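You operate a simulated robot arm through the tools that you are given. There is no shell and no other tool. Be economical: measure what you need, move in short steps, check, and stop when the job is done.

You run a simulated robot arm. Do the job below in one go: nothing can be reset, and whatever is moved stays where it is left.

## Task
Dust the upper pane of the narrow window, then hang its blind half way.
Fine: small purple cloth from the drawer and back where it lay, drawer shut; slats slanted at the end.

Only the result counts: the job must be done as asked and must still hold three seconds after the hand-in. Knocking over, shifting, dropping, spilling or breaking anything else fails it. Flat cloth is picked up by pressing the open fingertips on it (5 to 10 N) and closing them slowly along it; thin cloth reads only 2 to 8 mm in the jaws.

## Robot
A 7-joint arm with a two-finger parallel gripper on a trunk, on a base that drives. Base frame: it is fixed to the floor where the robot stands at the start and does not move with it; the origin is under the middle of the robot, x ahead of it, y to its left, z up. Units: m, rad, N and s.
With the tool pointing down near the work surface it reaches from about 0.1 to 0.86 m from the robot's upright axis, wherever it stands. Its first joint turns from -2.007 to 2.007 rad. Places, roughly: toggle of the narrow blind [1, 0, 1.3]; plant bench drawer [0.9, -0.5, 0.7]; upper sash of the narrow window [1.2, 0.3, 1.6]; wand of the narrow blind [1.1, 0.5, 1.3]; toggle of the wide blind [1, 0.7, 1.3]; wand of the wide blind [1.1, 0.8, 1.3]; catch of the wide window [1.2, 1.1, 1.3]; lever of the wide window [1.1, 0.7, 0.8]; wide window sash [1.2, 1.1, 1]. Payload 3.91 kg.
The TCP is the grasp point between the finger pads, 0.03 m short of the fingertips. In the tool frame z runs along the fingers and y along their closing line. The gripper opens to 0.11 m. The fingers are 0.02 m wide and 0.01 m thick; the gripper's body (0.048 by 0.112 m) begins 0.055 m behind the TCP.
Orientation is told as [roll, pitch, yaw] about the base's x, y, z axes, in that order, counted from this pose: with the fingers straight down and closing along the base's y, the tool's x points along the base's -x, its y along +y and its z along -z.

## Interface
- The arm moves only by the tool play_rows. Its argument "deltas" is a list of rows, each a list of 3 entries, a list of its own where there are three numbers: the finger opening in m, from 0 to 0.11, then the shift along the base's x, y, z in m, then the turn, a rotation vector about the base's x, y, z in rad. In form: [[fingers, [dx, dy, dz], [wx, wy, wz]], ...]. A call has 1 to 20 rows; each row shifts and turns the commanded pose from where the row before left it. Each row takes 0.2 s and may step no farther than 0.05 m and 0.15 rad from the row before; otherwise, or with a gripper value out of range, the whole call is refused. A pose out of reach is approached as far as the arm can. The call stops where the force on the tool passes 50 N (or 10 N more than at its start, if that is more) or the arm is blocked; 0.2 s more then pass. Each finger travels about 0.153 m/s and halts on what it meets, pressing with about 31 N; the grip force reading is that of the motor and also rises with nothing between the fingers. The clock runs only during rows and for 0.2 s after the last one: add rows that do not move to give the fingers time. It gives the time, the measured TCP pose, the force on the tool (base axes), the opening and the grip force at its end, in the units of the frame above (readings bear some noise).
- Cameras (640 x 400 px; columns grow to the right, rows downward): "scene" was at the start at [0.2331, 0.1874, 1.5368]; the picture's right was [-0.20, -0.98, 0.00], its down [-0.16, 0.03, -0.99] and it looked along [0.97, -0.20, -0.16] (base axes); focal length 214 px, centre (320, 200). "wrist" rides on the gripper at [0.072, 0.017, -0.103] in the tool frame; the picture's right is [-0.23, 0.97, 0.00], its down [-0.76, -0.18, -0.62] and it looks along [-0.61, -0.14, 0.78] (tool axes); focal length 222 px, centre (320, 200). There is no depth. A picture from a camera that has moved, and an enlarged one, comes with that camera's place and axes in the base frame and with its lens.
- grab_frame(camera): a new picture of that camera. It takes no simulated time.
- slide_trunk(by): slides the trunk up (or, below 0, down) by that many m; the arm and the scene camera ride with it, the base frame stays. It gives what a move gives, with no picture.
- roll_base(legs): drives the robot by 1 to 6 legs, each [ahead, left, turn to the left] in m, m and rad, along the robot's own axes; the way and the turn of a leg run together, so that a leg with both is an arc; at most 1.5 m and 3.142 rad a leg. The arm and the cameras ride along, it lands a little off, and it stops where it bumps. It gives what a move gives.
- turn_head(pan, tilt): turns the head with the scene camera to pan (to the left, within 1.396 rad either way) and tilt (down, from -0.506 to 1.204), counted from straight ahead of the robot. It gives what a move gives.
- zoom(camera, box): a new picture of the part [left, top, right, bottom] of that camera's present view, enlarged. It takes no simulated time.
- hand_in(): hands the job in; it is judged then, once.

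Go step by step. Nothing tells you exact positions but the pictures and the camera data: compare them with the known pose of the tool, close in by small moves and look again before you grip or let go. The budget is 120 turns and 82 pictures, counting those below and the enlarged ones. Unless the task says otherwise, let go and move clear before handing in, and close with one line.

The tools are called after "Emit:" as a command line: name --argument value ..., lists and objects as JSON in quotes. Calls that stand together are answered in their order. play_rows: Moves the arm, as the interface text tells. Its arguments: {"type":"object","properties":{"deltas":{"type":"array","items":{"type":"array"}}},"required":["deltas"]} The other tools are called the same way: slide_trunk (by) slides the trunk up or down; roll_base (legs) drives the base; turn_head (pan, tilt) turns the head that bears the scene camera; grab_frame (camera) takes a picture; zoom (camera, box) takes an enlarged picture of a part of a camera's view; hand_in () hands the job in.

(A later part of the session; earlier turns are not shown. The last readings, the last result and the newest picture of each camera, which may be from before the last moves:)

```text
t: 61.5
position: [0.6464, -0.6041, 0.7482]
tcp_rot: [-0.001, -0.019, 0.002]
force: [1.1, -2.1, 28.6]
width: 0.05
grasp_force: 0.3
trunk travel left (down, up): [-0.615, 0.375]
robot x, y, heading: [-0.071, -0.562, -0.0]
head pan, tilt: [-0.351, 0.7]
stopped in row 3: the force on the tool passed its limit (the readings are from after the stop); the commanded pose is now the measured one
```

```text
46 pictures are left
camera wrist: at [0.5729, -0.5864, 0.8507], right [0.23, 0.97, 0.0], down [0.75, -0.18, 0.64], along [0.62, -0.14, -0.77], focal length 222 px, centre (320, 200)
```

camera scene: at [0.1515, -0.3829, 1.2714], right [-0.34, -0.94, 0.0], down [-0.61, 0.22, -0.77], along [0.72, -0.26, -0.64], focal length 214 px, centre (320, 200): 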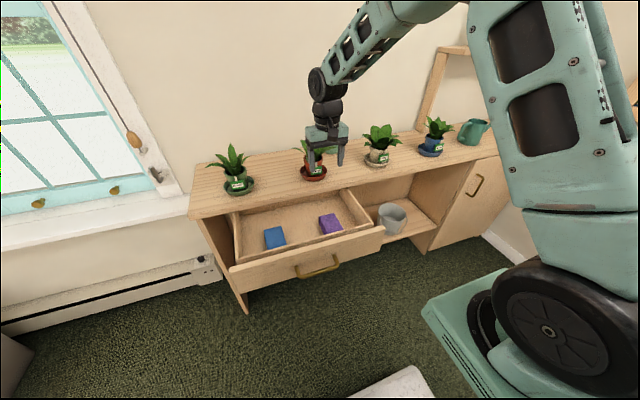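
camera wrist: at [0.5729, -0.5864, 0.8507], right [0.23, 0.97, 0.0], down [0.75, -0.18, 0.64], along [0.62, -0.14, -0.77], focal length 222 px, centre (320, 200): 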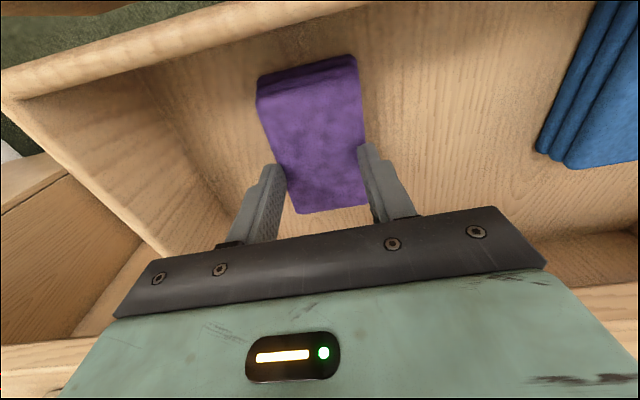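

The tips met the cloth's edges at about z 0.718. I'll lift, recentre slightly, narrow the fingers and press more lightly.

Emit:
play_rows --deltas '[[0.05, [0, 0, 0.01], [0, 0.02, 0]], [0.04, [-0.01, 0, 0], [0, 0, 0]], [0.04, [0, 0, -0.005], [0, 0, 0]], [0.04, [0, 0, 0], [0, 0, 0]]]'

Emit:
play_rows --deltas '[[0.04, [0, 0, -0.003], [0, 0, 0]], [0.04, [0, 0, 0], [0, 0, 0]]]'

```text
t: 62.5
position: [0.6341, -0.6033, 0.7487]
tcp_rot: [0.0, 0.009, 0.002]
force: [0.5, 0.3, 0.6]
width: 0.0399
grasp_force: 0.0
trunk travel left (down, up): [-0.615, 0.375]
robot x, y, heading: [-0.0674, -0.5638, 0.001]
head pan, tilt: [-0.351, 0.7]
```

```text
t: 63.1
position: [0.6352, -0.6027, 0.748]
tcp_rot: [0.0, 0.005, 0.002]
force: [0.1, 1.3, 19.1]
width: 0.0398
grasp_force: 0.0
trunk travel left (down, up): [-0.615, 0.375]
robot x, y, heading: [-0.0721, -0.5606, 0.005]
head pan, tilt: [-0.351, 0.7]
```

Contact at 0.748, a bit firm. I'll ease up slightly and close slowly.

Emit:
play_rows --deltas '[[0.04, [0, 0, 0.0015], [0, 0, 0]], [0.037, [0, 0, 0], [0, 0, 0]], [0.034, [0, 0, 0], [0, 0, 0]], [0.031, [0, 0, 0], [0, 0, 0]], [0.028, [0, 0, 0], [0, 0, 0]], [0.025, [0, 0, 0], [0, 0, 0]], [0.022, [0, 0, 0], [0, 0, 0]], [0.019, [0, 0, 0], [0, 0, 0]], [0.016, [0, 0, 0], [0, 0, 0]], [0.013, [0, 0, 0], [0, 0, 0]], [0.01, [0, 0, 0], [0, 0, 0]], [0.007, [0, 0, 0], [0, 0, 0]], [0.004, [0, 0, 0], [0, 0, 0]], [0.0, [0, 0, 0], [0, 0, 0]], [0.0, [0, 0, 0], [0, 0, 0]]]'

Emit:
play_rows --deltas '[[0.0, [0, 0, 0.02], [0, 0, 0]], [0.0, [0, 0, 0.03], [0, 0, 0]], [0.0, [0, 0, 0.03], [0, 0, 0]]]'

Emit:
grab_frame --camera "wrist"

```text
t: 66.3
position: [0.6341, -0.6037, 0.7471]
tcp_rot: [0.001, 0.006, 0.0]
force: [-0.9, -0.5, 7.0]
width: 0.0
grasp_force: 30.8
trunk travel left (down, up): [-0.615, 0.375]
robot x, y, heading: [-0.0707, -0.5572, 0.007]
head pan, tilt: [-0.351, 0.7]
```

```text
t: 67.1
position: [0.6333, -0.6035, 0.8283]
tcp_rot: [0.001, 0.01, 0.002]
force: [0.1, -0.8, -0.2]
width: 0.0003
grasp_force: 31.0
trunk travel left (down, up): [-0.615, 0.375]
robot x, y, heading: [-0.0693, -0.5574, 0.001]
head pan, tilt: [-0.351, 0.7]
```

```text
45 pictures are left
camera wrist: at [0.5626, -0.5865, 0.9328], right [0.23, 0.97, 0.0], down [0.77, -0.18, 0.62], along [0.6, -0.14, -0.79], focal length 222 px, centre (320, 200)
```

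wrist: 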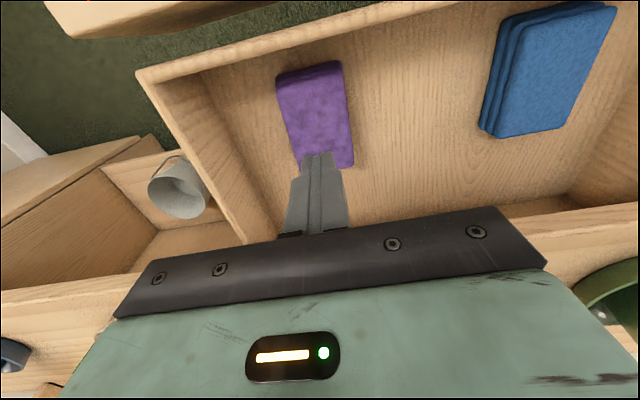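

The cloth stayed put; it is a folded pad about 9 × 5.5 cm, centred at [0.636, -0.605]. I'll straddle it across its short side and close on the stack.

Emit:
play_rows --deltas '[[0.085, [0, 0, 0], [0, -0.008, 0]], [0.085, [0.002, -0.002, 0], [0, 0, 0]], [0.085, [0, 0, -0.03], [0, 0, 0]], [0.085, [0, 0, -0.03], [0, 0, 0]], [0.085, [0, 0, -0.018], [0, 0, 0]], [0.085, [0, 0, -0.008], [0, 0, 0]], [0.085, [0, 0, 0], [0, 0, 0]]]'

Emit:
grab_frame --camera "wrist"

```text
t: 68.7
position: [0.6362, -0.6064, 0.7435]
tcp_rot: [0.0, 0.0, 0.004]
force: [-0.7, 1.2, 0.0]
width: 0.0853
grasp_force: 0.1
trunk travel left (down, up): [-0.615, 0.375]
robot x, y, heading: [-0.0715, -0.5622, -0.005]
head pan, tilt: [-0.351, 0.7]
```

```text
44 pictures are left
camera wrist: at [0.565, -0.5881, 0.8477], right [0.23, 0.97, 0.0], down [0.76, -0.18, 0.62], along [0.61, -0.14, -0.78], focal length 222 px, centre (320, 200)
```

wrist: 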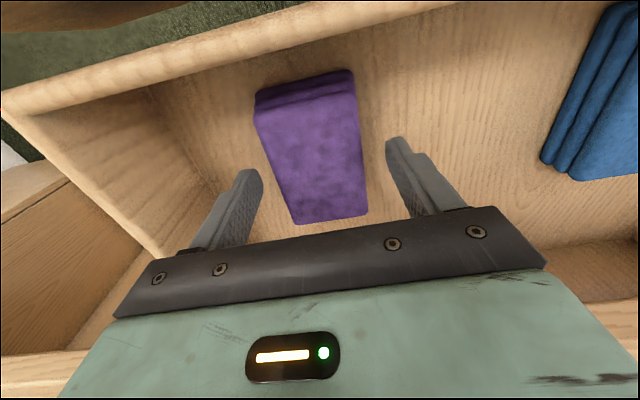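

It is straddled cleanly. I'll go down to just above the drawer bottom and close.

Emit:
play_rows --deltas '[[0.085, [0, 0, -0.006], [0, 0, 0]], [0.085, [0, 0, -0.004], [0, 0, 0]], [0.085, [0, 0, 0], [0, 0, 0]]]'

Emit:
play_rows --deltas '[[0.075, [0, 0, 0], [0, 0, 0]], [0.065, [0, 0, 0], [0, 0, 0]], [0.058, [0, 0, 0], [0, 0, 0]], [0.052, [0, 0, 0], [0, 0, 0]], [0.046, [0, 0, 0], [0, 0, 0]], [0.04, [0, 0, 0], [0, 0, 0]], [0.034, [0, 0, 0], [0, 0, 0]], [0.028, [0, 0, 0], [0, 0, 0]], [0.02, [0, 0, 0], [0, 0, 0]], [0.01, [0, 0, 0], [0, 0, 0]], [0.0, [0, 0, 0], [0, 0, 0]], [0.0, [0, 0, 0], [0, 0, 0]]]'

Emit:
grab_frame --camera "wrist"

```text
t: 69.5
position: [0.6374, -0.6054, 0.7322]
tcp_rot: [0.0, 0.0, 0.004]
force: [-0.9, 1.0, -0.9]
width: 0.085
grasp_force: 0.0
trunk travel left (down, up): [-0.615, 0.375]
robot x, y, heading: [-0.0682, -0.5581, 0.004]
head pan, tilt: [-0.351, 0.7]
```

```text
t: 72.1
position: [0.6366, -0.6047, 0.732]
tcp_rot: [0.0, -0.001, 0.002]
force: [0.7, 0.1, 0.6]
width: 0.0652
grasp_force: 30.8
trunk travel left (down, up): [-0.615, 0.375]
robot x, y, heading: [-0.0703, -0.5568, 0.006]
head pan, tilt: [-0.351, 0.7]
```

```text
43 pictures are left
camera wrist: at [0.5655, -0.5881, 0.8373], right [0.23, 0.97, 0.0], down [0.76, -0.18, 0.62], along [0.61, -0.14, -0.78], focal length 222 px, centre (320, 200)
```

wrist: 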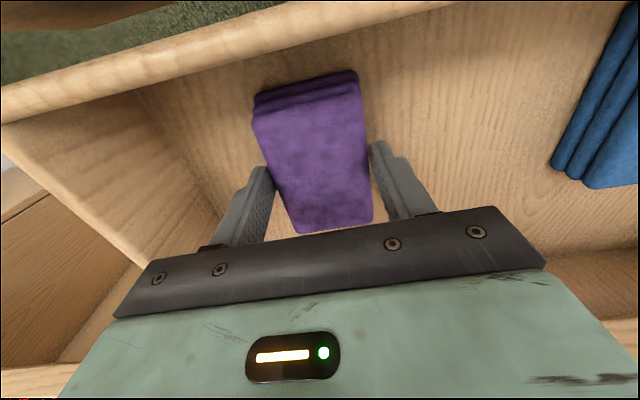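

The stack is held at 6.5 cm. To let the cloth protrude past the fingertips for wiping, I'll regrip 4 mm higher, then lift.

Emit:
play_rows --deltas '[[0.07, [0, 0, 0], [0, 0, 0]], [0.07, [0, 0, 0.004], [0, 0, 0]], [0.07, [0, 0, 0], [0, 0, 0]], [0.06, [0, 0, 0], [0, 0, 0]], [0.05, [0, 0, 0], [0, 0, 0]], [0.0, [0, 0, 0], [0, 0, 0]], [0.0, [0, 0, 0], [0, 0, 0]]]'

Emit:
play_rows --deltas '[[0.0, [0, 0, 0.01], [0, 0, 0]], [0.0, [0, 0, 0.02], [0, 0, 0]], [0.0, [0, 0, 0.03], [0, 0, 0]]]'

Emit:
grab_frame --camera "wrist"

Emit:
zoom --camera "scene" --box '[220, 110, 400, 290]'

```text
t: 73.7
position: [0.636, -0.6057, 0.7369]
tcp_rot: [0.0, 0.0, 0.0]
force: [0.4, 0.6, -0.3]
width: 0.065
grasp_force: 31.3
trunk travel left (down, up): [-0.615, 0.375]
robot x, y, heading: [-0.0669, -0.5587, 0.002]
head pan, tilt: [-0.351, 0.7]
```

```text
t: 74.5
position: [0.6372, -0.6043, 0.7955]
tcp_rot: [0.001, -0.001, 0.001]
force: [-0.7, 1.1, -0.1]
width: 0.0649
grasp_force: 31.7
trunk travel left (down, up): [-0.615, 0.375]
robot x, y, heading: [-0.071, -0.5564, -0.001]
head pan, tilt: [-0.351, 0.7]
```

```text
42 pictures are left
camera wrist: at [0.5656, -0.5882, 0.9003], right [0.23, 0.97, 0.0], down [0.76, -0.18, 0.62], along [0.61, -0.14, -0.78], focal length 222 px, centre (320, 200)
```

wrist: 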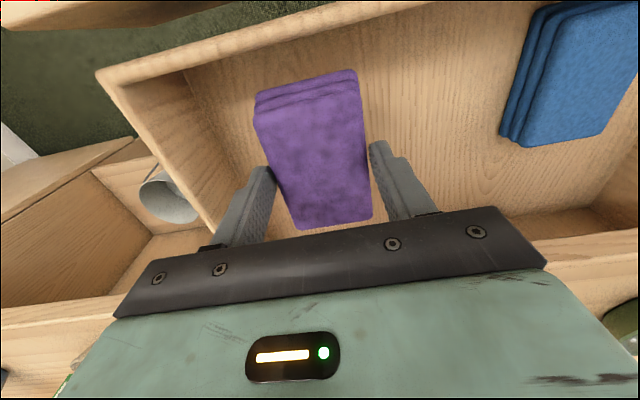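

```text
2.22 times, centred on (310, 200) of scene
camera zoom: at [0.1521, -0.3829, 1.2712], right [-0.34, -0.94, 0.0], down [-0.61, 0.22, -0.76], along [0.72, -0.26, -0.64], focal length 477 px, centre (342, 200)
```

zoom: 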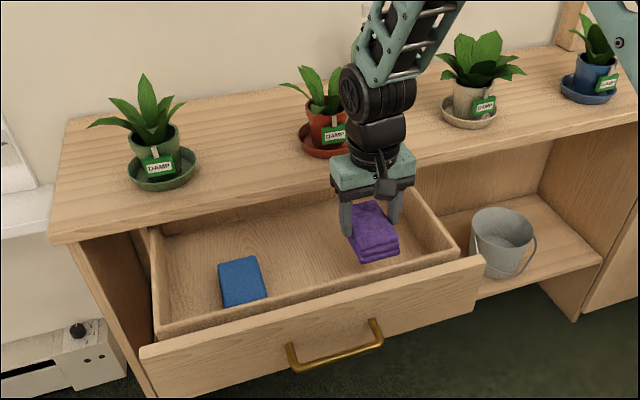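

The cloth is held and protrudes past the fingertips (its spot: TCP [0.636, -0.605, 0.737], yaw 0). Now I'll raise, back away and drive over to the window.

Emit:
slide_trunk --by 0.37

Emit:
roll_base --legs '[[-0.15, 0, 0], [0, 0.9, 0]]'

Emit:
play_rows --deltas '[[0.0, [0.01, 0, 0.025], [0, -0.1428, 0]], [0.0, [0.01, 0, 0.025], [0, -0.1428, 0]], [0.0, [0.01, 0, 0.025], [0, -0.1428, 0]], [0.0, [0.01, 0, 0.025], [0, -0.1428, 0]], [0.0, [0, 0, 0.025], [0, -0.1428, 0]], [0.0, [0, 0, 0.025], [0, -0.1428, 0]], [0.0, [0, 0, 0.025], [0, -0.1428, 0]], [0.0, [0, 0, 0.025], [0, -0.1428, 0]], [0.0, [0, 0, 0.025], [0, -0.1428, 0]], [0.0, [0, 0, 0.025], [0, -0.1428, 0]], [0.0, [0, 0, 0], [0, -0.1428, 0]]]'

Emit:
turn_head --pan 0.0 --tilt 0.25

Emit:
grab_frame --camera "scene"

```text
t: 78.0
position: [0.6361, -0.6056, 1.1662]
tcp_rot: [0.0, 0.0, 0.001]
force: [-0.6, 0.5, -0.7]
width: 0.0648
grasp_force: 30.8
trunk travel left (down, up): [-0.985, 0.005]
robot x, y, heading: [-0.071, -0.5602, 0.001]
head pan, tilt: [-0.351, 0.7]
```

```text
t: 83.8
position: [0.4762, 0.3102, 1.1655]
tcp_rot: [0.0, -0.001, 0.025]
force: [0.1, -0.3, 0.1]
width: 0.065
grasp_force: 31.2
trunk travel left (down, up): [-0.985, 0.005]
robot x, y, heading: [-0.2319, 0.3389, 0.022]
head pan, tilt: [-0.351, 0.7]
```

```text
t: 86.2
position: [0.5144, 0.3105, 1.4163]
tcp_rot: [-1.669, -1.547, 1.669]
force: [0.0, 0.6, -0.4]
width: 0.0649
grasp_force: 31.2
trunk travel left (down, up): [-0.985, 0.005]
robot x, y, heading: [-0.232, 0.3382, 0.022]
head pan, tilt: [-0.351, 0.7]
```

```text
t: 87.1
position: [0.5156, 0.3108, 1.4152]
tcp_rot: [-1.533, -1.546, 1.532]
force: [0.0, -0.3, -0.1]
width: 0.0646
grasp_force: 31.0
trunk travel left (down, up): [-0.985, 0.005]
robot x, y, heading: [-0.2277, 0.3414, 0.023]
head pan, tilt: [0.0, 0.25]
```

```text
40 pictures are left
camera scene: at [-0.0013, 0.5513, 1.6821], right [0.02, -1.0, 0.0], down [-0.25, -0.01, -0.97], along [0.97, 0.02, -0.25], focal length 214 px, centre (320, 200)
```

scene: 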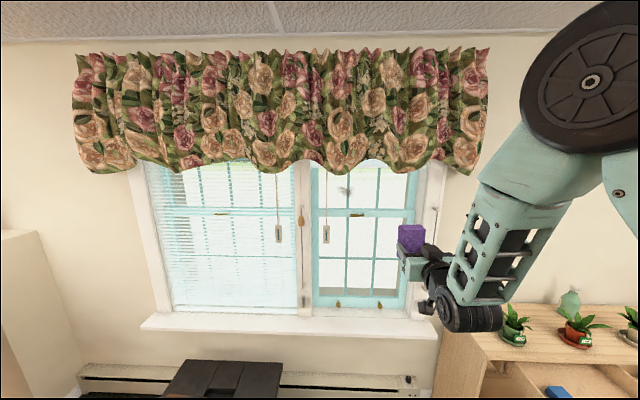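

I'll drive ahead to close in on the window, then look from both cameras.

Emit:
roll_base --legs '[[0.45, 0, -0.02]]'

Emit:
grab_frame --camera "scene"

Emit:
grab_frame --camera "wrist"

```text
t: 89.8
position: [0.9708, 0.2977, 1.4157]
tcp_rot: [-1.572, -1.546, 1.544]
force: [0.0, -0.8, -0.4]
width: 0.0651
grasp_force: 30.8
trunk travel left (down, up): [-0.985, 0.005]
robot x, y, heading: [0.2268, 0.3426, 0.003]
head pan, tilt: [0.0, 0.25]
```

```text
39 pictures are left
camera scene: at [0.4607, 0.5508, 1.6822], right [0.0, -1.0, 0.0], down [-0.25, 0.0, -0.97], along [0.97, 0.0, -0.25], focal length 214 px, centre (320, 200)
```

scene: 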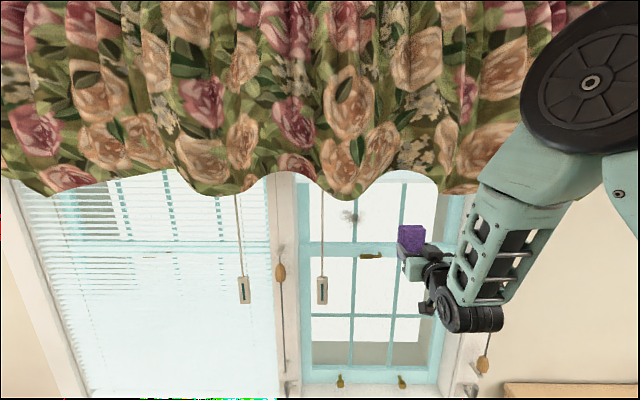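

```text
38 pictures are left
camera wrist: at [0.8691, 0.3154, 1.344], right [0.03, 0.98, 0.2], down [-0.63, -0.14, 0.77], along [0.78, -0.15, 0.61], focal length 222 px, centre (320, 200)
```

wrist: 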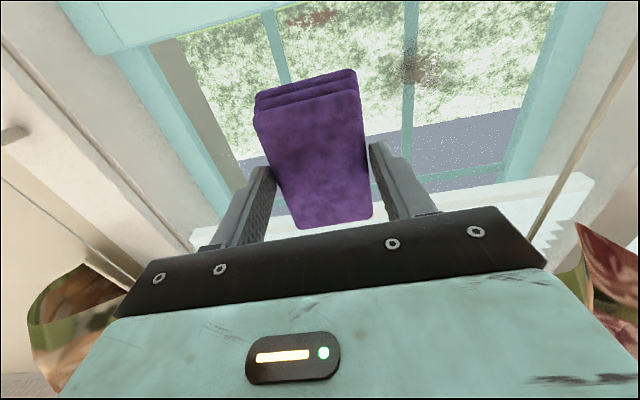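

The cloth is secure. I'll zoom on the dust spot to see how it lies relative to the muntin bar.

Emit:
zoom --camera "scene" --box '[290, 170, 450, 270]'

```text
4.00 times, centred on (370, 220) of scene
camera zoom: at [0.4607, 0.5508, 1.6822], right [0.0, -1.0, 0.0], down [-0.25, 0.0, -0.97], along [0.97, 0.0, -0.25], focal length 858 px, centre (120, 120)
```

zoom: 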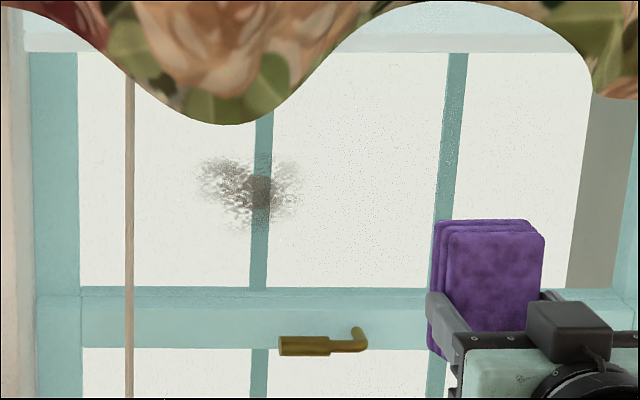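

The dust covers about y 0.385–0.48, z 1.38–1.45. I'll move the pad in front of it and approach the glass, watching the force.

Emit:
play_rows --deltas '[[0.0, [0, 0.04, 0], [0, -0.025, 0]], [0.0, [0, 0.04, 0], [0, 0, 0]], [0.0, [0, 0.03, 0], [0, 0, 0]], [0.0, [0.04, 0.01, 0], [0, 0, 0]], [0.0, [0.04, 0, 0], [0, 0, 0]], [0.0, [0.02, 0, 0], [0, 0, 0]]]'

Emit:
grab_frame --camera "scene"

Emit:
grab_frame --camera "wrist"

```text
t: 91.2
position: [1.0733, 0.4187, 1.4148]
tcp_rot: [-2.369, -1.537, 2.343]
force: [-0.1, 0.4, -0.9]
width: 0.0648
grasp_force: 30.5
trunk travel left (down, up): [-0.985, 0.005]
robot x, y, heading: [0.225, 0.3477, 0.003]
head pan, tilt: [0.0, 0.25]
```

```text
36 pictures are left
camera scene: at [0.4609, 0.5508, 1.6821], right [0.0, -1.0, 0.0], down [-0.25, 0.0, -0.97], along [0.97, 0.0, -0.25], focal length 214 px, centre (320, 200)
```

scene: 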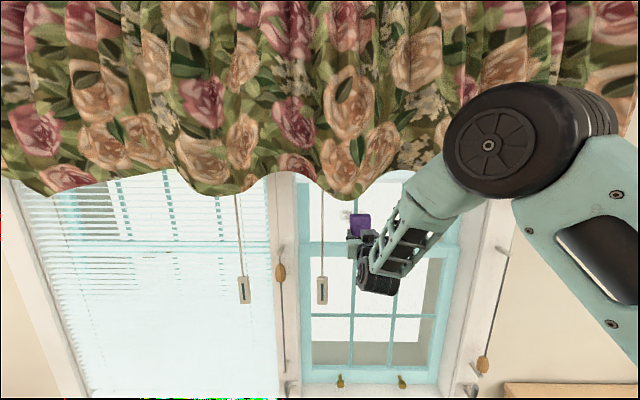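

```text
35 pictures are left
camera wrist: at [0.9725, 0.4379, 1.3404], right [0.02, 0.98, 0.2], down [-0.65, -0.14, 0.75], along [0.76, -0.15, 0.63], focal length 222 px, centre (320, 200)
```

wrist: 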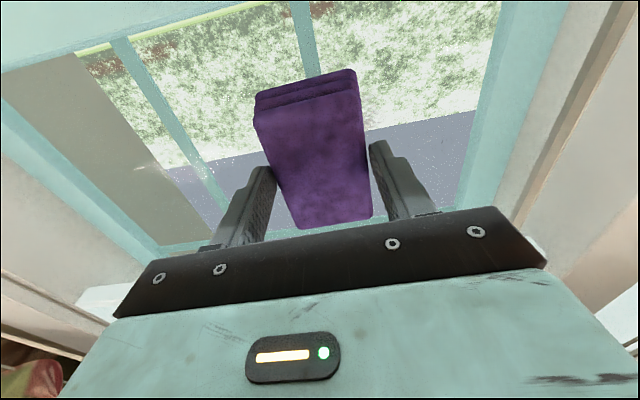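

The pad is right in front of the dust. I'll correct a small pitch error and push forward carefully until contact.

Emit:
play_rows --deltas '[[0.0, [0.02, 0, 0], [0, 0.035, 0]], [0.0, [0.02, 0, 0], [0, 0, 0]], [0.0, [0.02, 0, 0], [0, 0, 0]], [0.0, [0, 0, 0], [0, 0, 0]]]'

Emit:
play_rows --deltas '[[0.0, [0.01, 0, 0], [0, 0, 0]], [0.0, [0, 0, 0], [0, 0, 0]]]'

```text
t: 92.2
position: [1.1322, 0.4179, 1.4129]
tcp_rot: [-1.167, -1.544, 1.14]
force: [-0.1, -0.2, -1.2]
width: 0.065
grasp_force: 30.8
trunk travel left (down, up): [-0.985, 0.005]
robot x, y, heading: [0.2218, 0.3453, -0.0]
head pan, tilt: [0.0, 0.25]
```

```text
t: 92.8
position: [1.1415, 0.418, 1.4134]
tcp_rot: [-1.172, -1.544, 1.144]
force: [-0.2, 0.1, -0.5]
width: 0.0647
grasp_force: 30.7
trunk travel left (down, up): [-0.985, 0.005]
robot x, y, heading: [0.2273, 0.3455, 0.002]
head pan, tilt: [0.0, 0.25]
```

Emit:
play_rows --deltas '[[0.0, [0.008, 0, 0], [0, 0, 0]], [0.0, [0.006, 0, 0], [0, 0, 0]], [0.0, [0, 0, 0], [0, 0, 0]]]'

Emit:
play_rows --deltas '[[0.0, [0.008, 0, 0], [0, 0, 0]], [0.0, [0, 0, 0], [0, 0, 0]]]'

Emit:
grab_frame --camera "wrist"

```text
t: 93.6
position: [1.1561, 0.4178, 1.4146]
tcp_rot: [-1.17, -1.543, 1.143]
force: [-0.7, -0.2, -1.1]
width: 0.0648
grasp_force: 30.8
trunk travel left (down, up): [-0.985, 0.005]
robot x, y, heading: [0.2295, 0.347, 0.001]
head pan, tilt: [0.0, 0.25]
```

```text
t: 94.2
position: [1.1626, 0.4175, 1.4159]
tcp_rot: [-1.186, -1.543, 1.161]
force: [-12.5, -0.6, -1.2]
width: 0.0649
grasp_force: 30.7
trunk travel left (down, up): [-0.985, 0.005]
robot x, y, heading: [0.2216, 0.3424, -0.001]
head pan, tilt: [0.0, 0.25]
```

```text
34 pictures are left
camera wrist: at [1.0598, 0.4355, 1.3447], right [0.03, 0.98, 0.2], down [-0.62, -0.14, 0.77], along [0.78, -0.15, 0.6], focal length 222 px, centre (320, 200)
```

wrist: 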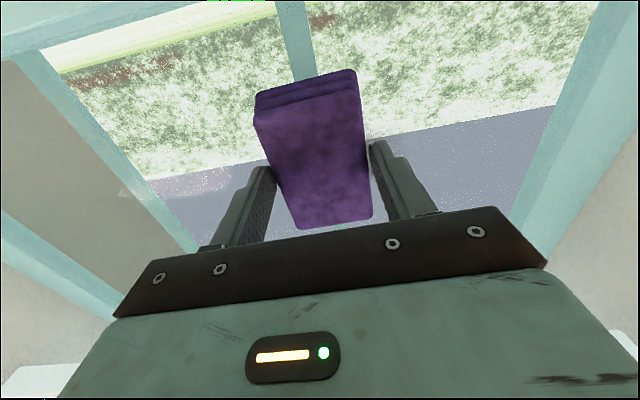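

Contact at 12.5 N on the glass. I'll wipe from side to side in three rows.

Emit:
play_rows --deltas '[[0.0, [0, 0.015, 0], [0, 0, 0]], [0.0, [0, 0.015, 0], [0, 0, 0]], [0.0, [0, 0.015, 0], [0, 0, 0]], [0.0, [0, -0.02, 0], [0, 0, 0]], [0.0, [0, -0.02, 0], [0, 0, 0]], [0.0, [0, -0.02, 0], [0, 0, 0]], [0.0, [0, -0.02, 0], [0, 0, 0]], [0.0, [0, -0.015, 0], [0, 0, 0]], [0.0, [0, 0, 0.015], [0, 0, 0]], [0.0, [0, 0, 0.01], [0, 0, 0]], [0.0, [0, 0.02, 0], [0, 0, 0]], [0.0, [0, 0.02, 0], [0, 0, 0]], [0.0, [0, 0.02, 0], [0, 0, 0]], [0.0, [0, 0.02, 0], [0, 0, 0]], [0.0, [0, 0.015, 0], [0, 0, 0]]]'

Emit:
play_rows --deltas '[[0.0, [0, 0, -0.018], [0, 0, 0]], [0.0, [0, 0, -0.018], [0, 0, 0]], [0.0, [0, -0.02, 0], [0, 0, 0]], [0.0, [0, -0.02, 0], [0, 0, 0]], [0.0, [0, -0.02, 0], [0, 0, 0]], [0.0, [0, -0.02, 0], [0, 0, 0]], [0.0, [0, -0.015, 0], [0, 0, 0]], [0.0, [0, 0, 0], [0, 0, 0]]]'

Emit:
grab_frame --camera "scene"

```text
t: 97.4
position: [1.1628, 0.4635, 1.4403]
tcp_rot: [-1.177, -1.544, 1.15]
force: [-0.7, 0.5, 0.2]
width: 0.0646
grasp_force: 30.7
trunk travel left (down, up): [-0.985, 0.005]
robot x, y, heading: [0.2258, 0.345, -0.006]
head pan, tilt: [0.0, 0.25]
```

```text
t: 99.2
position: [1.163, 0.3689, 1.4042]
tcp_rot: [-1.182, -1.546, 1.158]
force: [-11.8, 5.5, -0.4]
width: 0.065
grasp_force: 31.3
trunk travel left (down, up): [-0.985, 0.005]
robot x, y, heading: [0.2256, 0.3461, 0.001]
head pan, tilt: [0.0, 0.25]
```

```text
33 pictures are left
camera scene: at [0.4599, 0.5514, 1.6822], right [0.0, -1.0, 0.0], down [-0.25, 0.0, -0.97], along [0.97, 0.0, -0.25], focal length 214 px, centre (320, 200)
```

scene: 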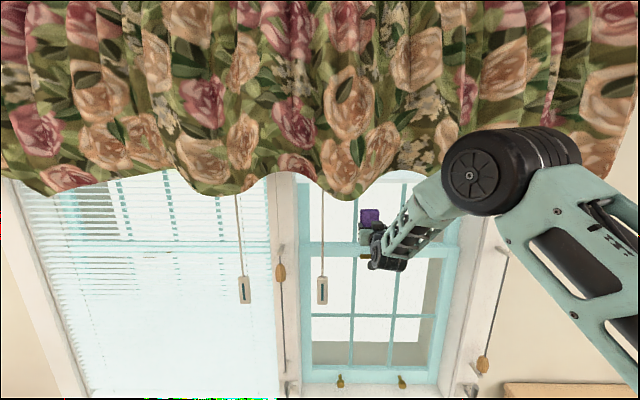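

Emit:
zoom --camera "scene" --box '[290, 160, 450, 260]'

```text
4.00 times, centred on (370, 210) of scene
camera zoom: at [0.4599, 0.5514, 1.6822], right [0.0, -1.0, 0.0], down [-0.25, 0.0, -0.97], along [0.97, 0.0, -0.25], focal length 858 px, centre (120, 160)
```

zoom: 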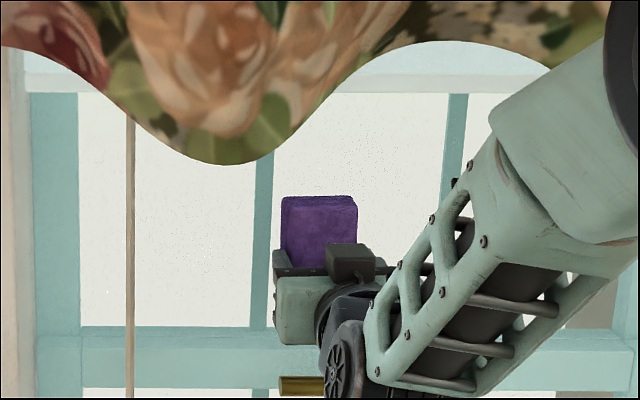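

The dust appears gone; I'll do one firmer extra pass for certainty, then back off and inspect.

Emit:
play_rows --deltas '[[0.0, [0.003, 0.02, 0.01], [0, 0, 0]], [0.0, [0.0, 0.02, 0], [0, 0, 0]], [0.0, [0, 0.02, 0], [0, 0, 0]], [0.0, [0, 0.02, 0], [0, 0, 0]], [0.0, [0, 0.015, 0], [0, 0, 0]], [0.0, [0.002, 0, 0.02], [0, 0, 0]], [0.0, [0, -0.02, 0], [0, 0, 0]], [0.0, [0, -0.02, 0], [0, 0, 0]], [0.0, [0, -0.02, 0], [0, 0, 0]], [0.0, [0, -0.02, 0], [0, 0, 0]], [0.0, [0, -0.02, 0], [0, 0, 0]]]'

Emit:
play_rows --deltas '[[0.0, [-0.03, 0, 0], [0, 0, 0]], [0.0, [-0.04, 0, 0], [0, 0, 0]], [0.0, [-0.04, -0.02, 0], [0, 0, 0]], [0.0, [-0.04, -0.04, 0], [0, 0, 0]], [0.0, [-0.04, -0.04, 0], [0, 0, 0]]]'

Emit:
zoom --camera "scene" --box '[290, 160, 450, 260]'

Emit:
grab_frame --camera "wrist"

```text
t: 101.6
position: [1.165, 0.3657, 1.436]
tcp_rot: [-1.243, -1.544, 1.219]
force: [-39.0, 16.0, -0.6]
width: 0.0652
grasp_force: 31.1
trunk travel left (down, up): [-0.985, 0.005]
robot x, y, heading: [0.2206, 0.3411, 0.002]
head pan, tilt: [0.0, 0.25]
```

```text
refused: row 4 steps farther than a row can; nothing moved
```

```text
4.00 times, centred on (370, 210) of scene
camera zoom: at [0.4572, 0.5526, 1.6825], right [0.0, -1.0, 0.0], down [-0.24, 0.0, -0.97], along [0.97, 0.0, -0.24], focal length 858 px, centre (120, 160)
```

zoom: 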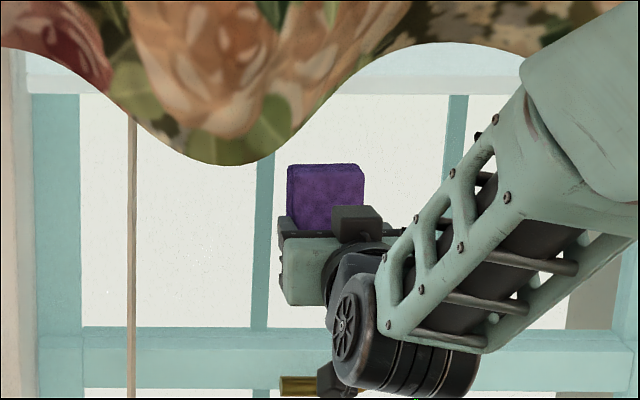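

```text
30 pictures are left
camera wrist: at [1.0628, 0.3832, 1.3657], right [0.02, 0.98, 0.2], down [-0.62, -0.15, 0.77], along [0.78, -0.14, 0.6], focal length 222 px, centre (320, 200)
```

wrist: 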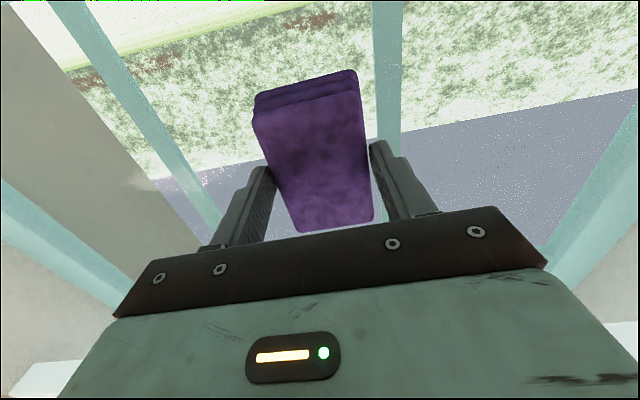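

The pane is clean and the cloth has not slipped. I'll back out and return to the drawer.

Emit:
play_rows --deltas '[[0.0, [-0.03, 0, 0], [0, 0, 0]], [0.0, [-0.04, 0, 0], [0, 0, 0]], [0.0, [-0.04, -0.02, 0], [0, 0, 0]], [0.0, [-0.03, -0.03, 0], [0, 0, 0]], [0.0, [-0.03, -0.03, 0], [0, 0, 0]]]'

Emit:
roll_base --legs '[[-0.45, 0, 0], [0, -0.9, 0]]'

Emit:
play_rows --deltas '[[0.0, [0, 0, -0.025], [0, 0.1428, 0]], [0.0, [0, 0, -0.025], [0, 0.1428, 0]], [0.0, [0, 0, -0.025], [0, 0.1428, 0]], [0.0, [0, 0, -0.025], [0, 0.1428, 0]], [0.0, [0, 0, -0.025], [0, 0.1428, 0]], [0.0, [0, 0, -0.025], [0, 0.1428, 0]], [0.0, [0, 0, -0.025], [0, 0.1428, 0]], [0.0, [0, 0, -0.025], [0, 0.1428, 0]], [0.0, [0, 0, -0.025], [0, 0.1428, 0]], [0.0, [0, 0, -0.025], [0, 0.1428, 0]], [0.0, [0, 0, 0], [0, 0.1428, 0]]]'

```text
t: 102.8
position: [0.9967, 0.2827, 1.4371]
tcp_rot: [-1.179, -1.544, 1.151]
force: [-0.4, 0.9, -0.9]
width: 0.0645
grasp_force: 30.8
trunk travel left (down, up): [-0.985, 0.005]
robot x, y, heading: [0.2236, 0.343, -0.005]
head pan, tilt: [0.0, 0.25]
```

```text
t: 109.9
position: [0.5471, -0.5996, 1.4369]
tcp_rot: [-1.179, -1.546, 1.175]
force: [-0.3, -1.0, -0.9]
width: 0.0647
grasp_force: 30.7
trunk travel left (down, up): [-0.985, 0.005]
robot x, y, heading: [-0.226, -0.5568, 0.023]
head pan, tilt: [0.0, 0.25]
```

```text
t: 112.3
position: [0.5462, -0.5995, 1.1864]
tcp_rot: [-0.003, 0.012, 0.024]
force: [0.3, 0.4, -0.9]
width: 0.0648
grasp_force: 30.8
trunk travel left (down, up): [-0.985, 0.005]
robot x, y, heading: [-0.2231, -0.5539, 0.022]
head pan, tilt: [0.0, 0.25]
```

Emit:
roll_base --legs '[[0.09, 0, -0.022]]'

Emit:
slide_trunk --by -0.34

Emit:
turn_head --pan -0.351 --tilt 0.7

```text
t: 113.4
position: [0.6346, -0.6201, 1.1866]
tcp_rot: [-0.002, 0.01, -0.002]
force: [-0.2, 0.4, -1.4]
width: 0.065
grasp_force: 31.1
trunk travel left (down, up): [-0.985, 0.005]
robot x, y, heading: [-0.1345, -0.5538, -0.006]
head pan, tilt: [0.0, 0.25]
```

```text
t: 116.7
position: [0.6333, -0.62, 0.8471]
tcp_rot: [-0.005, 0.01, -0.001]
force: [-0.5, -1.0, -0.6]
width: 0.0649
grasp_force: 31.2
trunk travel left (down, up): [-0.645, 0.345]
robot x, y, heading: [-0.1373, -0.5548, -0.002]
head pan, tilt: [0.0, 0.25]
```

```text
t: 117.6
position: [0.6342, -0.6183, 0.8474]
tcp_rot: [-0.004, 0.011, -0.003]
force: [-0.2, 0.5, -1.0]
width: 0.0652
grasp_force: 30.6
trunk travel left (down, up): [-0.645, 0.345]
robot x, y, heading: [-0.1371, -0.5538, -0.008]
head pan, tilt: [-0.351, 0.7]
```

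Emit:
play_rows --deltas '[[0.0, [0.002, 0.013, -0.02], [0.003, -0.01, 0.002]], [0.0, [0, 0, -0.03], [0, 0, 0]], [0.0, [0, 0, -0.03], [0, 0, 0]], [0.0, [0, 0, -0.015], [0, 0, 0]], [0.0, [0, 0, 0], [0, 0, 0]]]'

Emit:
grab_frame --camera "wrist"

```text
t: 118.8
position: [0.6371, -0.6068, 0.7515]
tcp_rot: [-0.002, 0.002, 0.002]
force: [-0.1, 0.0, -0.5]
width: 0.065
grasp_force: 30.6
trunk travel left (down, up): [-0.645, 0.345]
robot x, y, heading: [-0.1378, -0.5558, -0.003]
head pan, tilt: [-0.351, 0.7]
```

```text
29 pictures are left
camera wrist: at [0.566, -0.5891, 0.8563], right [0.23, 0.97, 0.0], down [0.76, -0.18, 0.62], along [0.61, -0.14, -0.78], focal length 222 px, centre (320, 200)
```

wrist: 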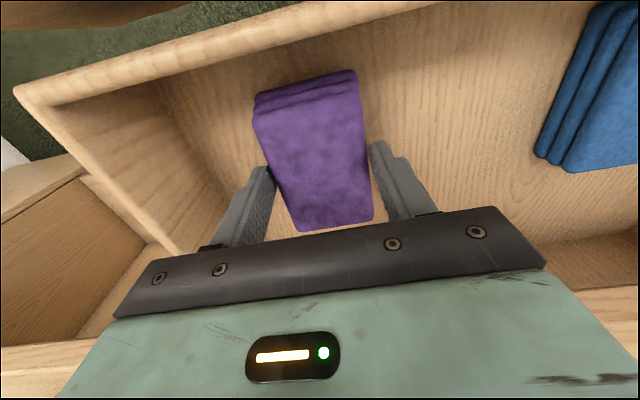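

Positioned over its original spot. I'll lower to the resting height, release and rise.

Emit:
play_rows --deltas '[[0.0, [0, 0.001, -0.008], [0, 0, 0]], [0.0, [0, 0, -0.005], [0, 0, 0]], [0.0, [0, 0, -0.001], [0, 0, 0]]]'

Emit:
play_rows --deltas '[[0.068, [0, 0, 0], [0, 0, 0]], [0.075, [0, 0, 0], [0, 0, 0]], [0.085, [0, 0, 0], [0, 0, 0]], [0.085, [0, 0, 0.02], [0, 0, 0]], [0.085, [0, 0, 0.03], [0, 0, 0]], [0.085, [0, 0, 0.04], [0, 0, 0]], [0.085, [0, 0, 0.04], [0, 0, 0]]]'

Emit:
grab_frame --camera "wrist"

```text
t: 119.6
position: [0.6359, -0.606, 0.7367]
tcp_rot: [0.0, 0.0, 0.001]
force: [-0.4, -1.3, 0.0]
width: 0.0651
grasp_force: 30.7
trunk travel left (down, up): [-0.645, 0.345]
robot x, y, heading: [-0.1359, -0.554, -0.009]
head pan, tilt: [-0.351, 0.7]
```

```text
t: 121.2
position: [0.6372, -0.6082, 0.8678]
tcp_rot: [-0.002, 0.001, 0.002]
force: [0.1, 0.3, -0.3]
width: 0.085
grasp_force: 0.1
trunk travel left (down, up): [-0.645, 0.345]
robot x, y, heading: [-0.1337, -0.5519, -0.001]
head pan, tilt: [-0.351, 0.7]
```

```text
28 pictures are left
camera wrist: at [0.5657, -0.5897, 0.9726], right [0.23, 0.97, 0.0], down [0.76, -0.18, 0.62], along [0.61, -0.14, -0.78], focal length 222 px, centre (320, 200)
```

wrist: 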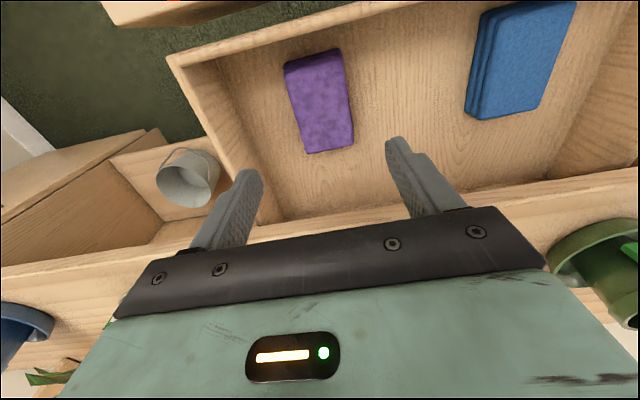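

The cloth is back in its spot. Now I'll back off and turn the tool to grip the drawer handle again and push it shut.

Emit:
play_rows --deltas '[[0.085, [0, 0, 0.04], [0, 0, 0]], [0.085, [0, 0, 0.04], [0, 0, 0]], [0.085, [0, 0, 0.04], [0, 0, 0]], [0.085, [0, 0, 0.04], [0, 0, 0]], [0.085, [0, 0, 0.04], [0, 0, 0]], [0.085, [0, 0, 0.04], [0, 0, 0]]]'

Emit:
roll_base --legs '[[-0.3, 0.1, 0]]'

Emit:
play_rows --deltas '[[0.08, [0, 0, 0], [0, 0, -0.1428]], [0.08, [0, 0, 0], [0, 0, -0.1428]], [0.08, [0, 0, 0], [0, 0, -0.1428]], [0.08, [0, 0, 0], [0, 0, -0.1428]], [0.08, [0, 0, 0], [0, 0, -0.1428]], [0.08, [0, 0, 0], [0, 0, -0.1428]], [0.08, [0, 0, 0], [0, 0, -0.1428]], [0.08, [0, 0, 0], [0, 0, -0.1428]], [0.08, [0, 0, 0], [0, 0, -0.1428]], [0.08, [0, 0, 0], [0, 0, -0.1428]], [0.08, [0, 0, 0], [0, 0, -0.1428]]]'

Emit:
play_rows --deltas '[[0.06, [0, 0, 0], [0, -0.1428, 0]], [0.06, [0, 0, 0], [0, -0.1428, 0]], [0.06, [0, 0, 0], [0, -0.1428, 0]], [0.06, [0, 0, 0], [0, -0.1428, 0]], [0.06, [0, 0, 0], [0, -0.1428, 0]], [0.06, [0, 0, 0], [0, -0.1428, 0]], [0.06, [0, 0, 0], [0, -0.1428, 0]], [0.06, [0, 0, 0], [0, -0.1428, 0]], [0.06, [0, 0, 0], [0, -0.1428, 0]], [0.06, [0, 0, 0], [0, -0.1428, 0]], [0.06, [0, 0, 0], [0, -0.1428, 0]]]'

```text
t: 122.6
position: [0.6372, -0.6048, 1.1074]
tcp_rot: [-0.001, 0.001, 0.001]
force: [0.9, -0.4, 0.1]
width: 0.085
grasp_force: 0.0
trunk travel left (down, up): [-0.645, 0.345]
robot x, y, heading: [-0.1357, -0.5535, -0.005]
head pan, tilt: [-0.351, 0.7]
```

```text
t: 124.7
position: [0.347, -0.504, 1.1086]
tcp_rot: [-0.002, 0.001, -0.002]
force: [-1.0, -0.2, -0.1]
width: 0.0853
grasp_force: 0.1
trunk travel left (down, up): [-0.645, 0.345]
robot x, y, heading: [-0.426, -0.4542, -0.005]
head pan, tilt: [-0.351, 0.7]
```

```text
t: 127.1
position: [0.3474, -0.5041, 1.1072]
tcp_rot: [-0.002, 0.0, -1.572]
force: [0.9, -0.4, 0.4]
width: 0.0801
grasp_force: 0.1
trunk travel left (down, up): [-0.645, 0.345]
robot x, y, heading: [-0.4234, -0.4531, -0.001]
head pan, tilt: [-0.351, 0.7]
```

```text
t: 129.5
position: [0.3444, -0.5048, 1.1067]
tcp_rot: [1.569, -0.001, -1.57]
force: [-0.4, 0.2, 0.3]
width: 0.06
grasp_force: 0.1
trunk travel left (down, up): [-0.645, 0.345]
robot x, y, heading: [-0.4292, -0.4538, -0.001]
head pan, tilt: [-0.351, 0.7]
```

Orientation is clean. Now down to handle height (0.71) and forward to the handle at about x 0.47.

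Emit:
slide_trunk --by -0.396

Emit:
roll_base --legs '[[0.09, 0, 0]]'

Emit:
grab_frame --camera "wrist"

```text
t: 133.3
position: [0.3439, -0.5035, 0.7117]
tcp_rot: [1.569, -0.004, -1.568]
force: [-0.3, 0.7, -0.6]
width: 0.06
grasp_force: 0.1
trunk travel left (down, up): [-0.249, 0.741]
robot x, y, heading: [-0.4255, -0.4546, -0.006]
head pan, tilt: [-0.351, 0.7]
```

```text
t: 134.4
position: [0.4362, -0.5057, 0.7113]
tcp_rot: [1.569, -0.002, -1.57]
force: [-0.3, 0.5, -0.9]
width: 0.0601
grasp_force: 0.0
trunk travel left (down, up): [-0.249, 0.741]
robot x, y, heading: [-0.3387, -0.4554, -0.01]
head pan, tilt: [-0.351, 0.7]
```

```text
27 pictures are left
camera wrist: at [0.3333, -0.4319, 0.7293], right [0.0, -0.23, 0.97], down [-0.62, -0.76, -0.18], along [0.78, -0.61, -0.14], focal length 222 px, centre (320, 200)
```

wrist: 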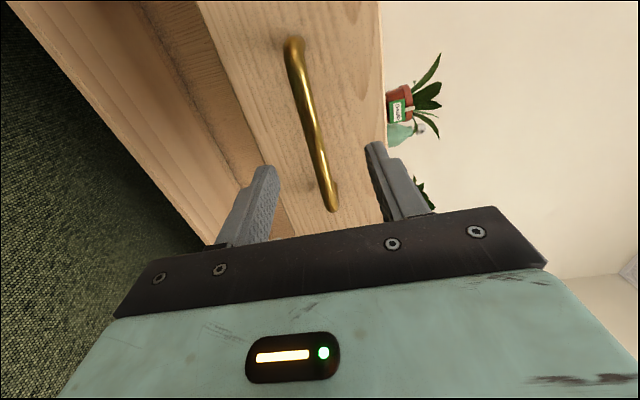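

The bar is centred between the fingers. I'll move in, close on it, and push the drawer in with the base.

Emit:
play_rows --deltas '[[0.05, [0.02, 0, 0], [0, 0, 0]], [0.05, [0.014, 0, 0], [0, 0, 0]], [0.03, [0, 0, 0], [0, 0, 0]], [0.015, [0, 0, 0], [0, 0, 0]], [0.005, [0, 0, 0], [0, 0, 0]], [0.005, [0, 0, 0], [0, 0, 0]]]'

Emit:
roll_base --legs '[[0.12, 0, 0]]'

Emit:
roll_base --legs '[[0.09, 0, 0]]'

```text
t: 135.8
position: [0.4698, -0.5041, 0.7103]
tcp_rot: [1.569, -0.001, -1.571]
force: [1.0, -0.3, 0.2]
width: 0.0117
grasp_force: 45.5
trunk travel left (down, up): [-0.249, 0.741]
robot x, y, heading: [-0.3375, -0.4558, -0.006]
head pan, tilt: [-0.351, 0.7]
```

```text
t: 137.1
position: [0.5919, -0.506, 0.7105]
tcp_rot: [1.568, 0.0, -1.575]
force: [-0.4, -14.9, -0.3]
width: 0.0118
grasp_force: 45.0
trunk travel left (down, up): [-0.249, 0.741]
robot x, y, heading: [-0.2159, -0.4538, -0.002]
head pan, tilt: [-0.351, 0.7]
```

```text
t: 138.2
position: [0.6829, -0.5073, 0.7096]
tcp_rot: [1.569, 0.0, -1.578]
force: [-0.9, -12.4, 0.1]
width: 0.0117
grasp_force: 45.4
trunk travel left (down, up): [-0.249, 0.741]
robot x, y, heading: [-0.1285, -0.4585, -0.0]
head pan, tilt: [-0.351, 0.7]
```

About 2 cm remain; I'll finish with the arm, which stops on force.

Emit:
play_rows --deltas '[[0.005, [0.008, 0, 0], [0, 0, 0]], [0.005, [0.006, 0, 0], [0, 0, 0]], [0.005, [0.005, 0, 0], [0, 0, 0]], [0.005, [0.004, 0, 0], [0, 0, 0]], [0.005, [0.003, 0, 0], [0, 0, 0]], [0.005, [0, 0, 0], [0, 0, 0]]]'

Emit:
grab_frame --camera "scene"

```text
t: 139.1
position: [0.699, -0.507, 0.7089]
tcp_rot: [1.567, -0.002, -1.576]
force: [-15.9, -1.4, 6.4]
width: 0.0115
grasp_force: 45.0
trunk travel left (down, up): [-0.249, 0.741]
robot x, y, heading: [-0.1265, -0.454, -0.006]
head pan, tilt: [-0.351, 0.7]
stopped in row 4: the force on the tool passed its limit (the readings are from after the stop); the commanded pose is now the measured one
```

```text
26 pictures are left
camera scene: at [0.096, -0.2786, 0.9056], right [-0.35, -0.94, 0.0], down [-0.6, 0.22, -0.77], along [0.72, -0.27, -0.64], focal length 214 px, centre (320, 200)
```

scene: 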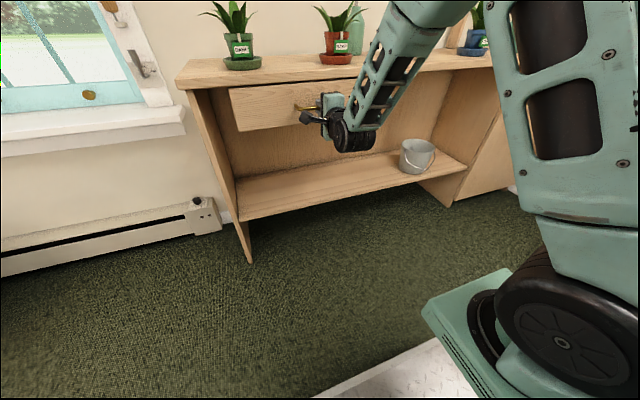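

The drawer is essentially shut. One more small push to be sure, then release.

Emit:
play_rows --deltas '[[0.005, [0.004, 0, 0], [0, 0, 0]], [0.005, [0.003, 0, 0], [0, 0, 0]], [0.005, [0.003, 0, 0], [0, 0, 0]]]'

Emit:
play_rows --deltas '[[0.02, [0, 0, 0], [0, 0, 0]], [0.045, [0, 0, 0], [0, 0, 0]], [0.05, [0, 0, 0], [0, 0, 0]], [0.05, [0, 0, 0], [0, 0, 0]]]'

Emit:
roll_base --legs '[[-0.2, 0, 0]]'

Emit:
grab_frame --camera "scene"

```text
t: 139.9
position: [0.7086, -0.5069, 0.7094]
tcp_rot: [1.564, -0.002, -1.575]
force: [-39.8, -0.4, 5.8]
width: 0.0119
grasp_force: 45.1
trunk travel left (down, up): [-0.249, 0.741]
robot x, y, heading: [-0.1274, -0.4571, -0.006]
head pan, tilt: [-0.351, 0.7]
```

```text
t: 140.9
position: [0.7099, -0.5063, 0.7106]
tcp_rot: [1.564, 0.0, -1.577]
force: [0.1, -0.6, 0.2]
width: 0.0502
grasp_force: 0.0
trunk travel left (down, up): [-0.249, 0.741]
robot x, y, heading: [-0.1268, -0.4547, -0.005]
head pan, tilt: [-0.351, 0.7]
```

```text
t: 142.5
position: [0.5125, -0.507, 0.7094]
tcp_rot: [1.565, 0.0, -1.576]
force: [-0.3, 0.7, -0.1]
width: 0.0501
grasp_force: 0.0
trunk travel left (down, up): [-0.249, 0.741]
robot x, y, heading: [-0.3226, -0.4569, -0.006]
head pan, tilt: [-0.351, 0.7]
```

```text
25 pictures are left
camera scene: at [-0.1013, -0.2778, 0.9053], right [-0.35, -0.94, 0.0], down [-0.6, 0.22, -0.76], along [0.72, -0.27, -0.64], focal length 214 px, centre (320, 200)
```

scene: 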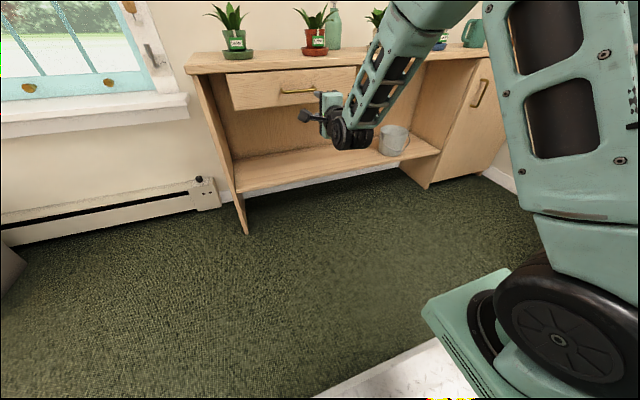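

The drawer looks shut. Next I'll raise, roll the tool back so the fingers close along y, and head to the toggle.

Emit:
zoom --camera "scene" --box '[180, 40, 400, 170]'

Emit:
slide_trunk --by 0.4

Emit:
play_rows --deltas '[[0.08, [0, 0, 0], [-0.1428, 0, 0]], [0.08, [0, 0, 0], [-0.1428, 0, 0]], [0.08, [0, 0, 0], [-0.1428, 0, 0]], [0.08, [0, 0, 0], [-0.1428, 0, 0]], [0.08, [0, 0, 0], [-0.1428, 0, 0]], [0.08, [0, 0, 0], [-0.1428, 0, 0]], [0.08, [0, 0, 0], [-0.1428, 0, 0]], [0.08, [0, 0, 0], [-0.1428, 0, 0]], [0.08, [0, 0, 0], [-0.1428, 0, 0]], [0.08, [0, 0, 0], [-0.1428, 0, 0]], [0.08, [0, 0, 0], [-0.1428, 0, 0]]]'

Emit:
roll_base --legs '[[0, 0.46, 0.006]]'

```text
2.91 times, centred on (290, 105) of scene
camera zoom: at [-0.1013, -0.2778, 0.9053], right [-0.35, -0.94, 0.0], down [-0.6, 0.22, -0.76], along [0.72, -0.27, -0.64], focal length 624 px, centre (407, 476)
```

zoom: 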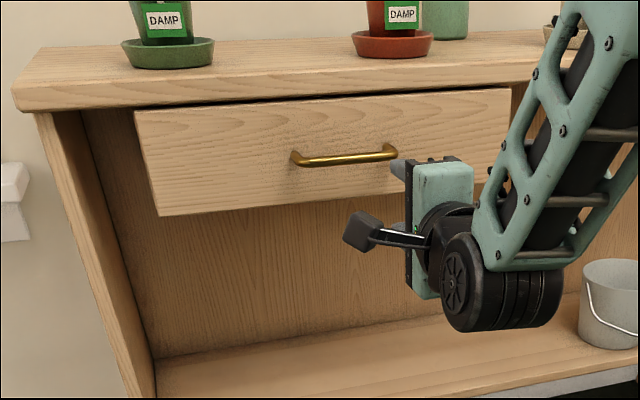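

```text
t: 146.3
position: [0.5117, -0.5069, 1.1092]
tcp_rot: [1.564, -0.002, -1.577]
force: [0.7, -0.9, 0.7]
width: 0.05
grasp_force: 0.0
trunk travel left (down, up): [-0.649, 0.341]
robot x, y, heading: [-0.3258, -0.4568, 0.001]
head pan, tilt: [-0.351, 0.7]
```

```text
t: 148.7
position: [0.5127, -0.5071, 1.1095]
tcp_rot: [-2.503, -1.565, 2.501]
force: [0.2, 0.2, 1.0]
width: 0.0799
grasp_force: 0.0
trunk travel left (down, up): [-0.649, 0.341]
robot x, y, heading: [-0.3266, -0.4541, 0.002]
head pan, tilt: [-0.351, 0.7]
```

```text
t: 151.6
position: [0.5134, -0.0323, 1.1103]
tcp_rot: [-2.953, -1.565, 2.949]
force: [0.3, 0.0, -0.2]
width: 0.08
grasp_force: 0.0
trunk travel left (down, up): [-0.649, 0.341]
robot x, y, heading: [-0.3256, 0.0199, 0.001]
head pan, tilt: [-0.351, 0.7]
```

Drawer is shut. Now forward toward the toggle, lowered to about z 0.945, stopping short for a look.

Emit:
slide_trunk --by -0.165

Emit:
roll_base --legs '[[0.4, 0.02, 0]]'

Emit:
grab_frame --camera "wrist"

```text
t: 153.4
position: [0.5142, -0.0322, 0.9461]
tcp_rot: [-2.957, -1.567, 2.951]
force: [-0.3, -0.7, -1.2]
width: 0.08
grasp_force: 0.2
trunk travel left (down, up): [-0.484, 0.506]
robot x, y, heading: [-0.3229, 0.0213, -0.006]
head pan, tilt: [-0.351, 0.7]
```

```text
t: 156.0
position: [0.9246, -0.0156, 0.9453]
tcp_rot: [-2.954, -1.565, 2.95]
force: [0.8, 0.5, 0.9]
width: 0.0799
grasp_force: 0.1
trunk travel left (down, up): [-0.484, 0.506]
robot x, y, heading: [0.0908, 0.0402, -0.008]
head pan, tilt: [-0.351, 0.7]
```

```text
23 pictures are left
camera wrist: at [0.8232, 0.0028, 0.8728], right [0.01, 0.97, 0.23], down [-0.63, -0.17, 0.76], along [0.78, -0.15, 0.61], focal length 222 px, centre (320, 200)
```

wrist: 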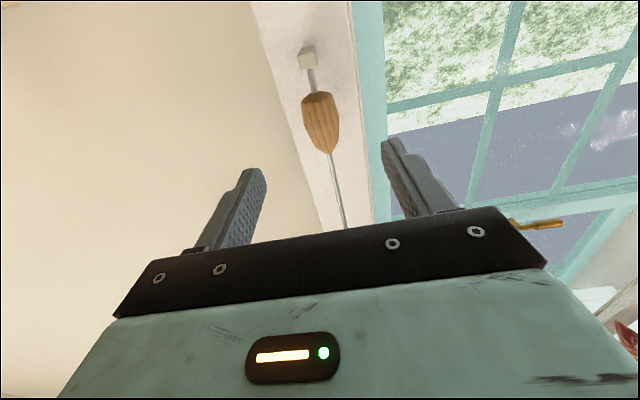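

The toggle is still at [1.025, -0.0145, 0.942], directly ahead. I'll advance, grip, and move it up 0.176 m with the trunk.

Emit:
play_rows --deltas '[[0.08, [0.03, 0.001, -0.003], [0, 0, 0]], [0.08, [0.03, 0, 0], [0, 0, 0]], [0.08, [0.03, 0, 0], [0, 0, 0]], [0.08, [0.01, 0, 0], [0, 0, 0]], [0.05, [0, 0, 0], [0, 0, 0]], [0.025, [0, 0, 0], [0, 0, 0]], [0.01, [0, 0, 0], [0, 0, 0]], [0.01, [0, 0, 0], [0, 0, 0]]]'

Emit:
slide_trunk --by 0.09

```text
t: 157.8
position: [1.0268, -0.0151, 0.9419]
tcp_rot: [-2.938, -1.566, 2.933]
force: [7.7, 6.7, -0.4]
width: 0.0323
grasp_force: 44.9
trunk travel left (down, up): [-0.484, 0.506]
robot x, y, heading: [0.0884, 0.0413, -0.001]
head pan, tilt: [-0.351, 0.7]
```

```text
t: 159.0
position: [1.0264, -0.0157, 1.034]
tcp_rot: [-3.009, -1.563, 3.003]
force: [5.4, 10.9, 5.1]
width: 0.0323
grasp_force: 45.6
trunk travel left (down, up): [-0.574, 0.416]
robot x, y, heading: [0.0915, 0.0401, -0.009]
head pan, tilt: [-0.351, 0.7]
```

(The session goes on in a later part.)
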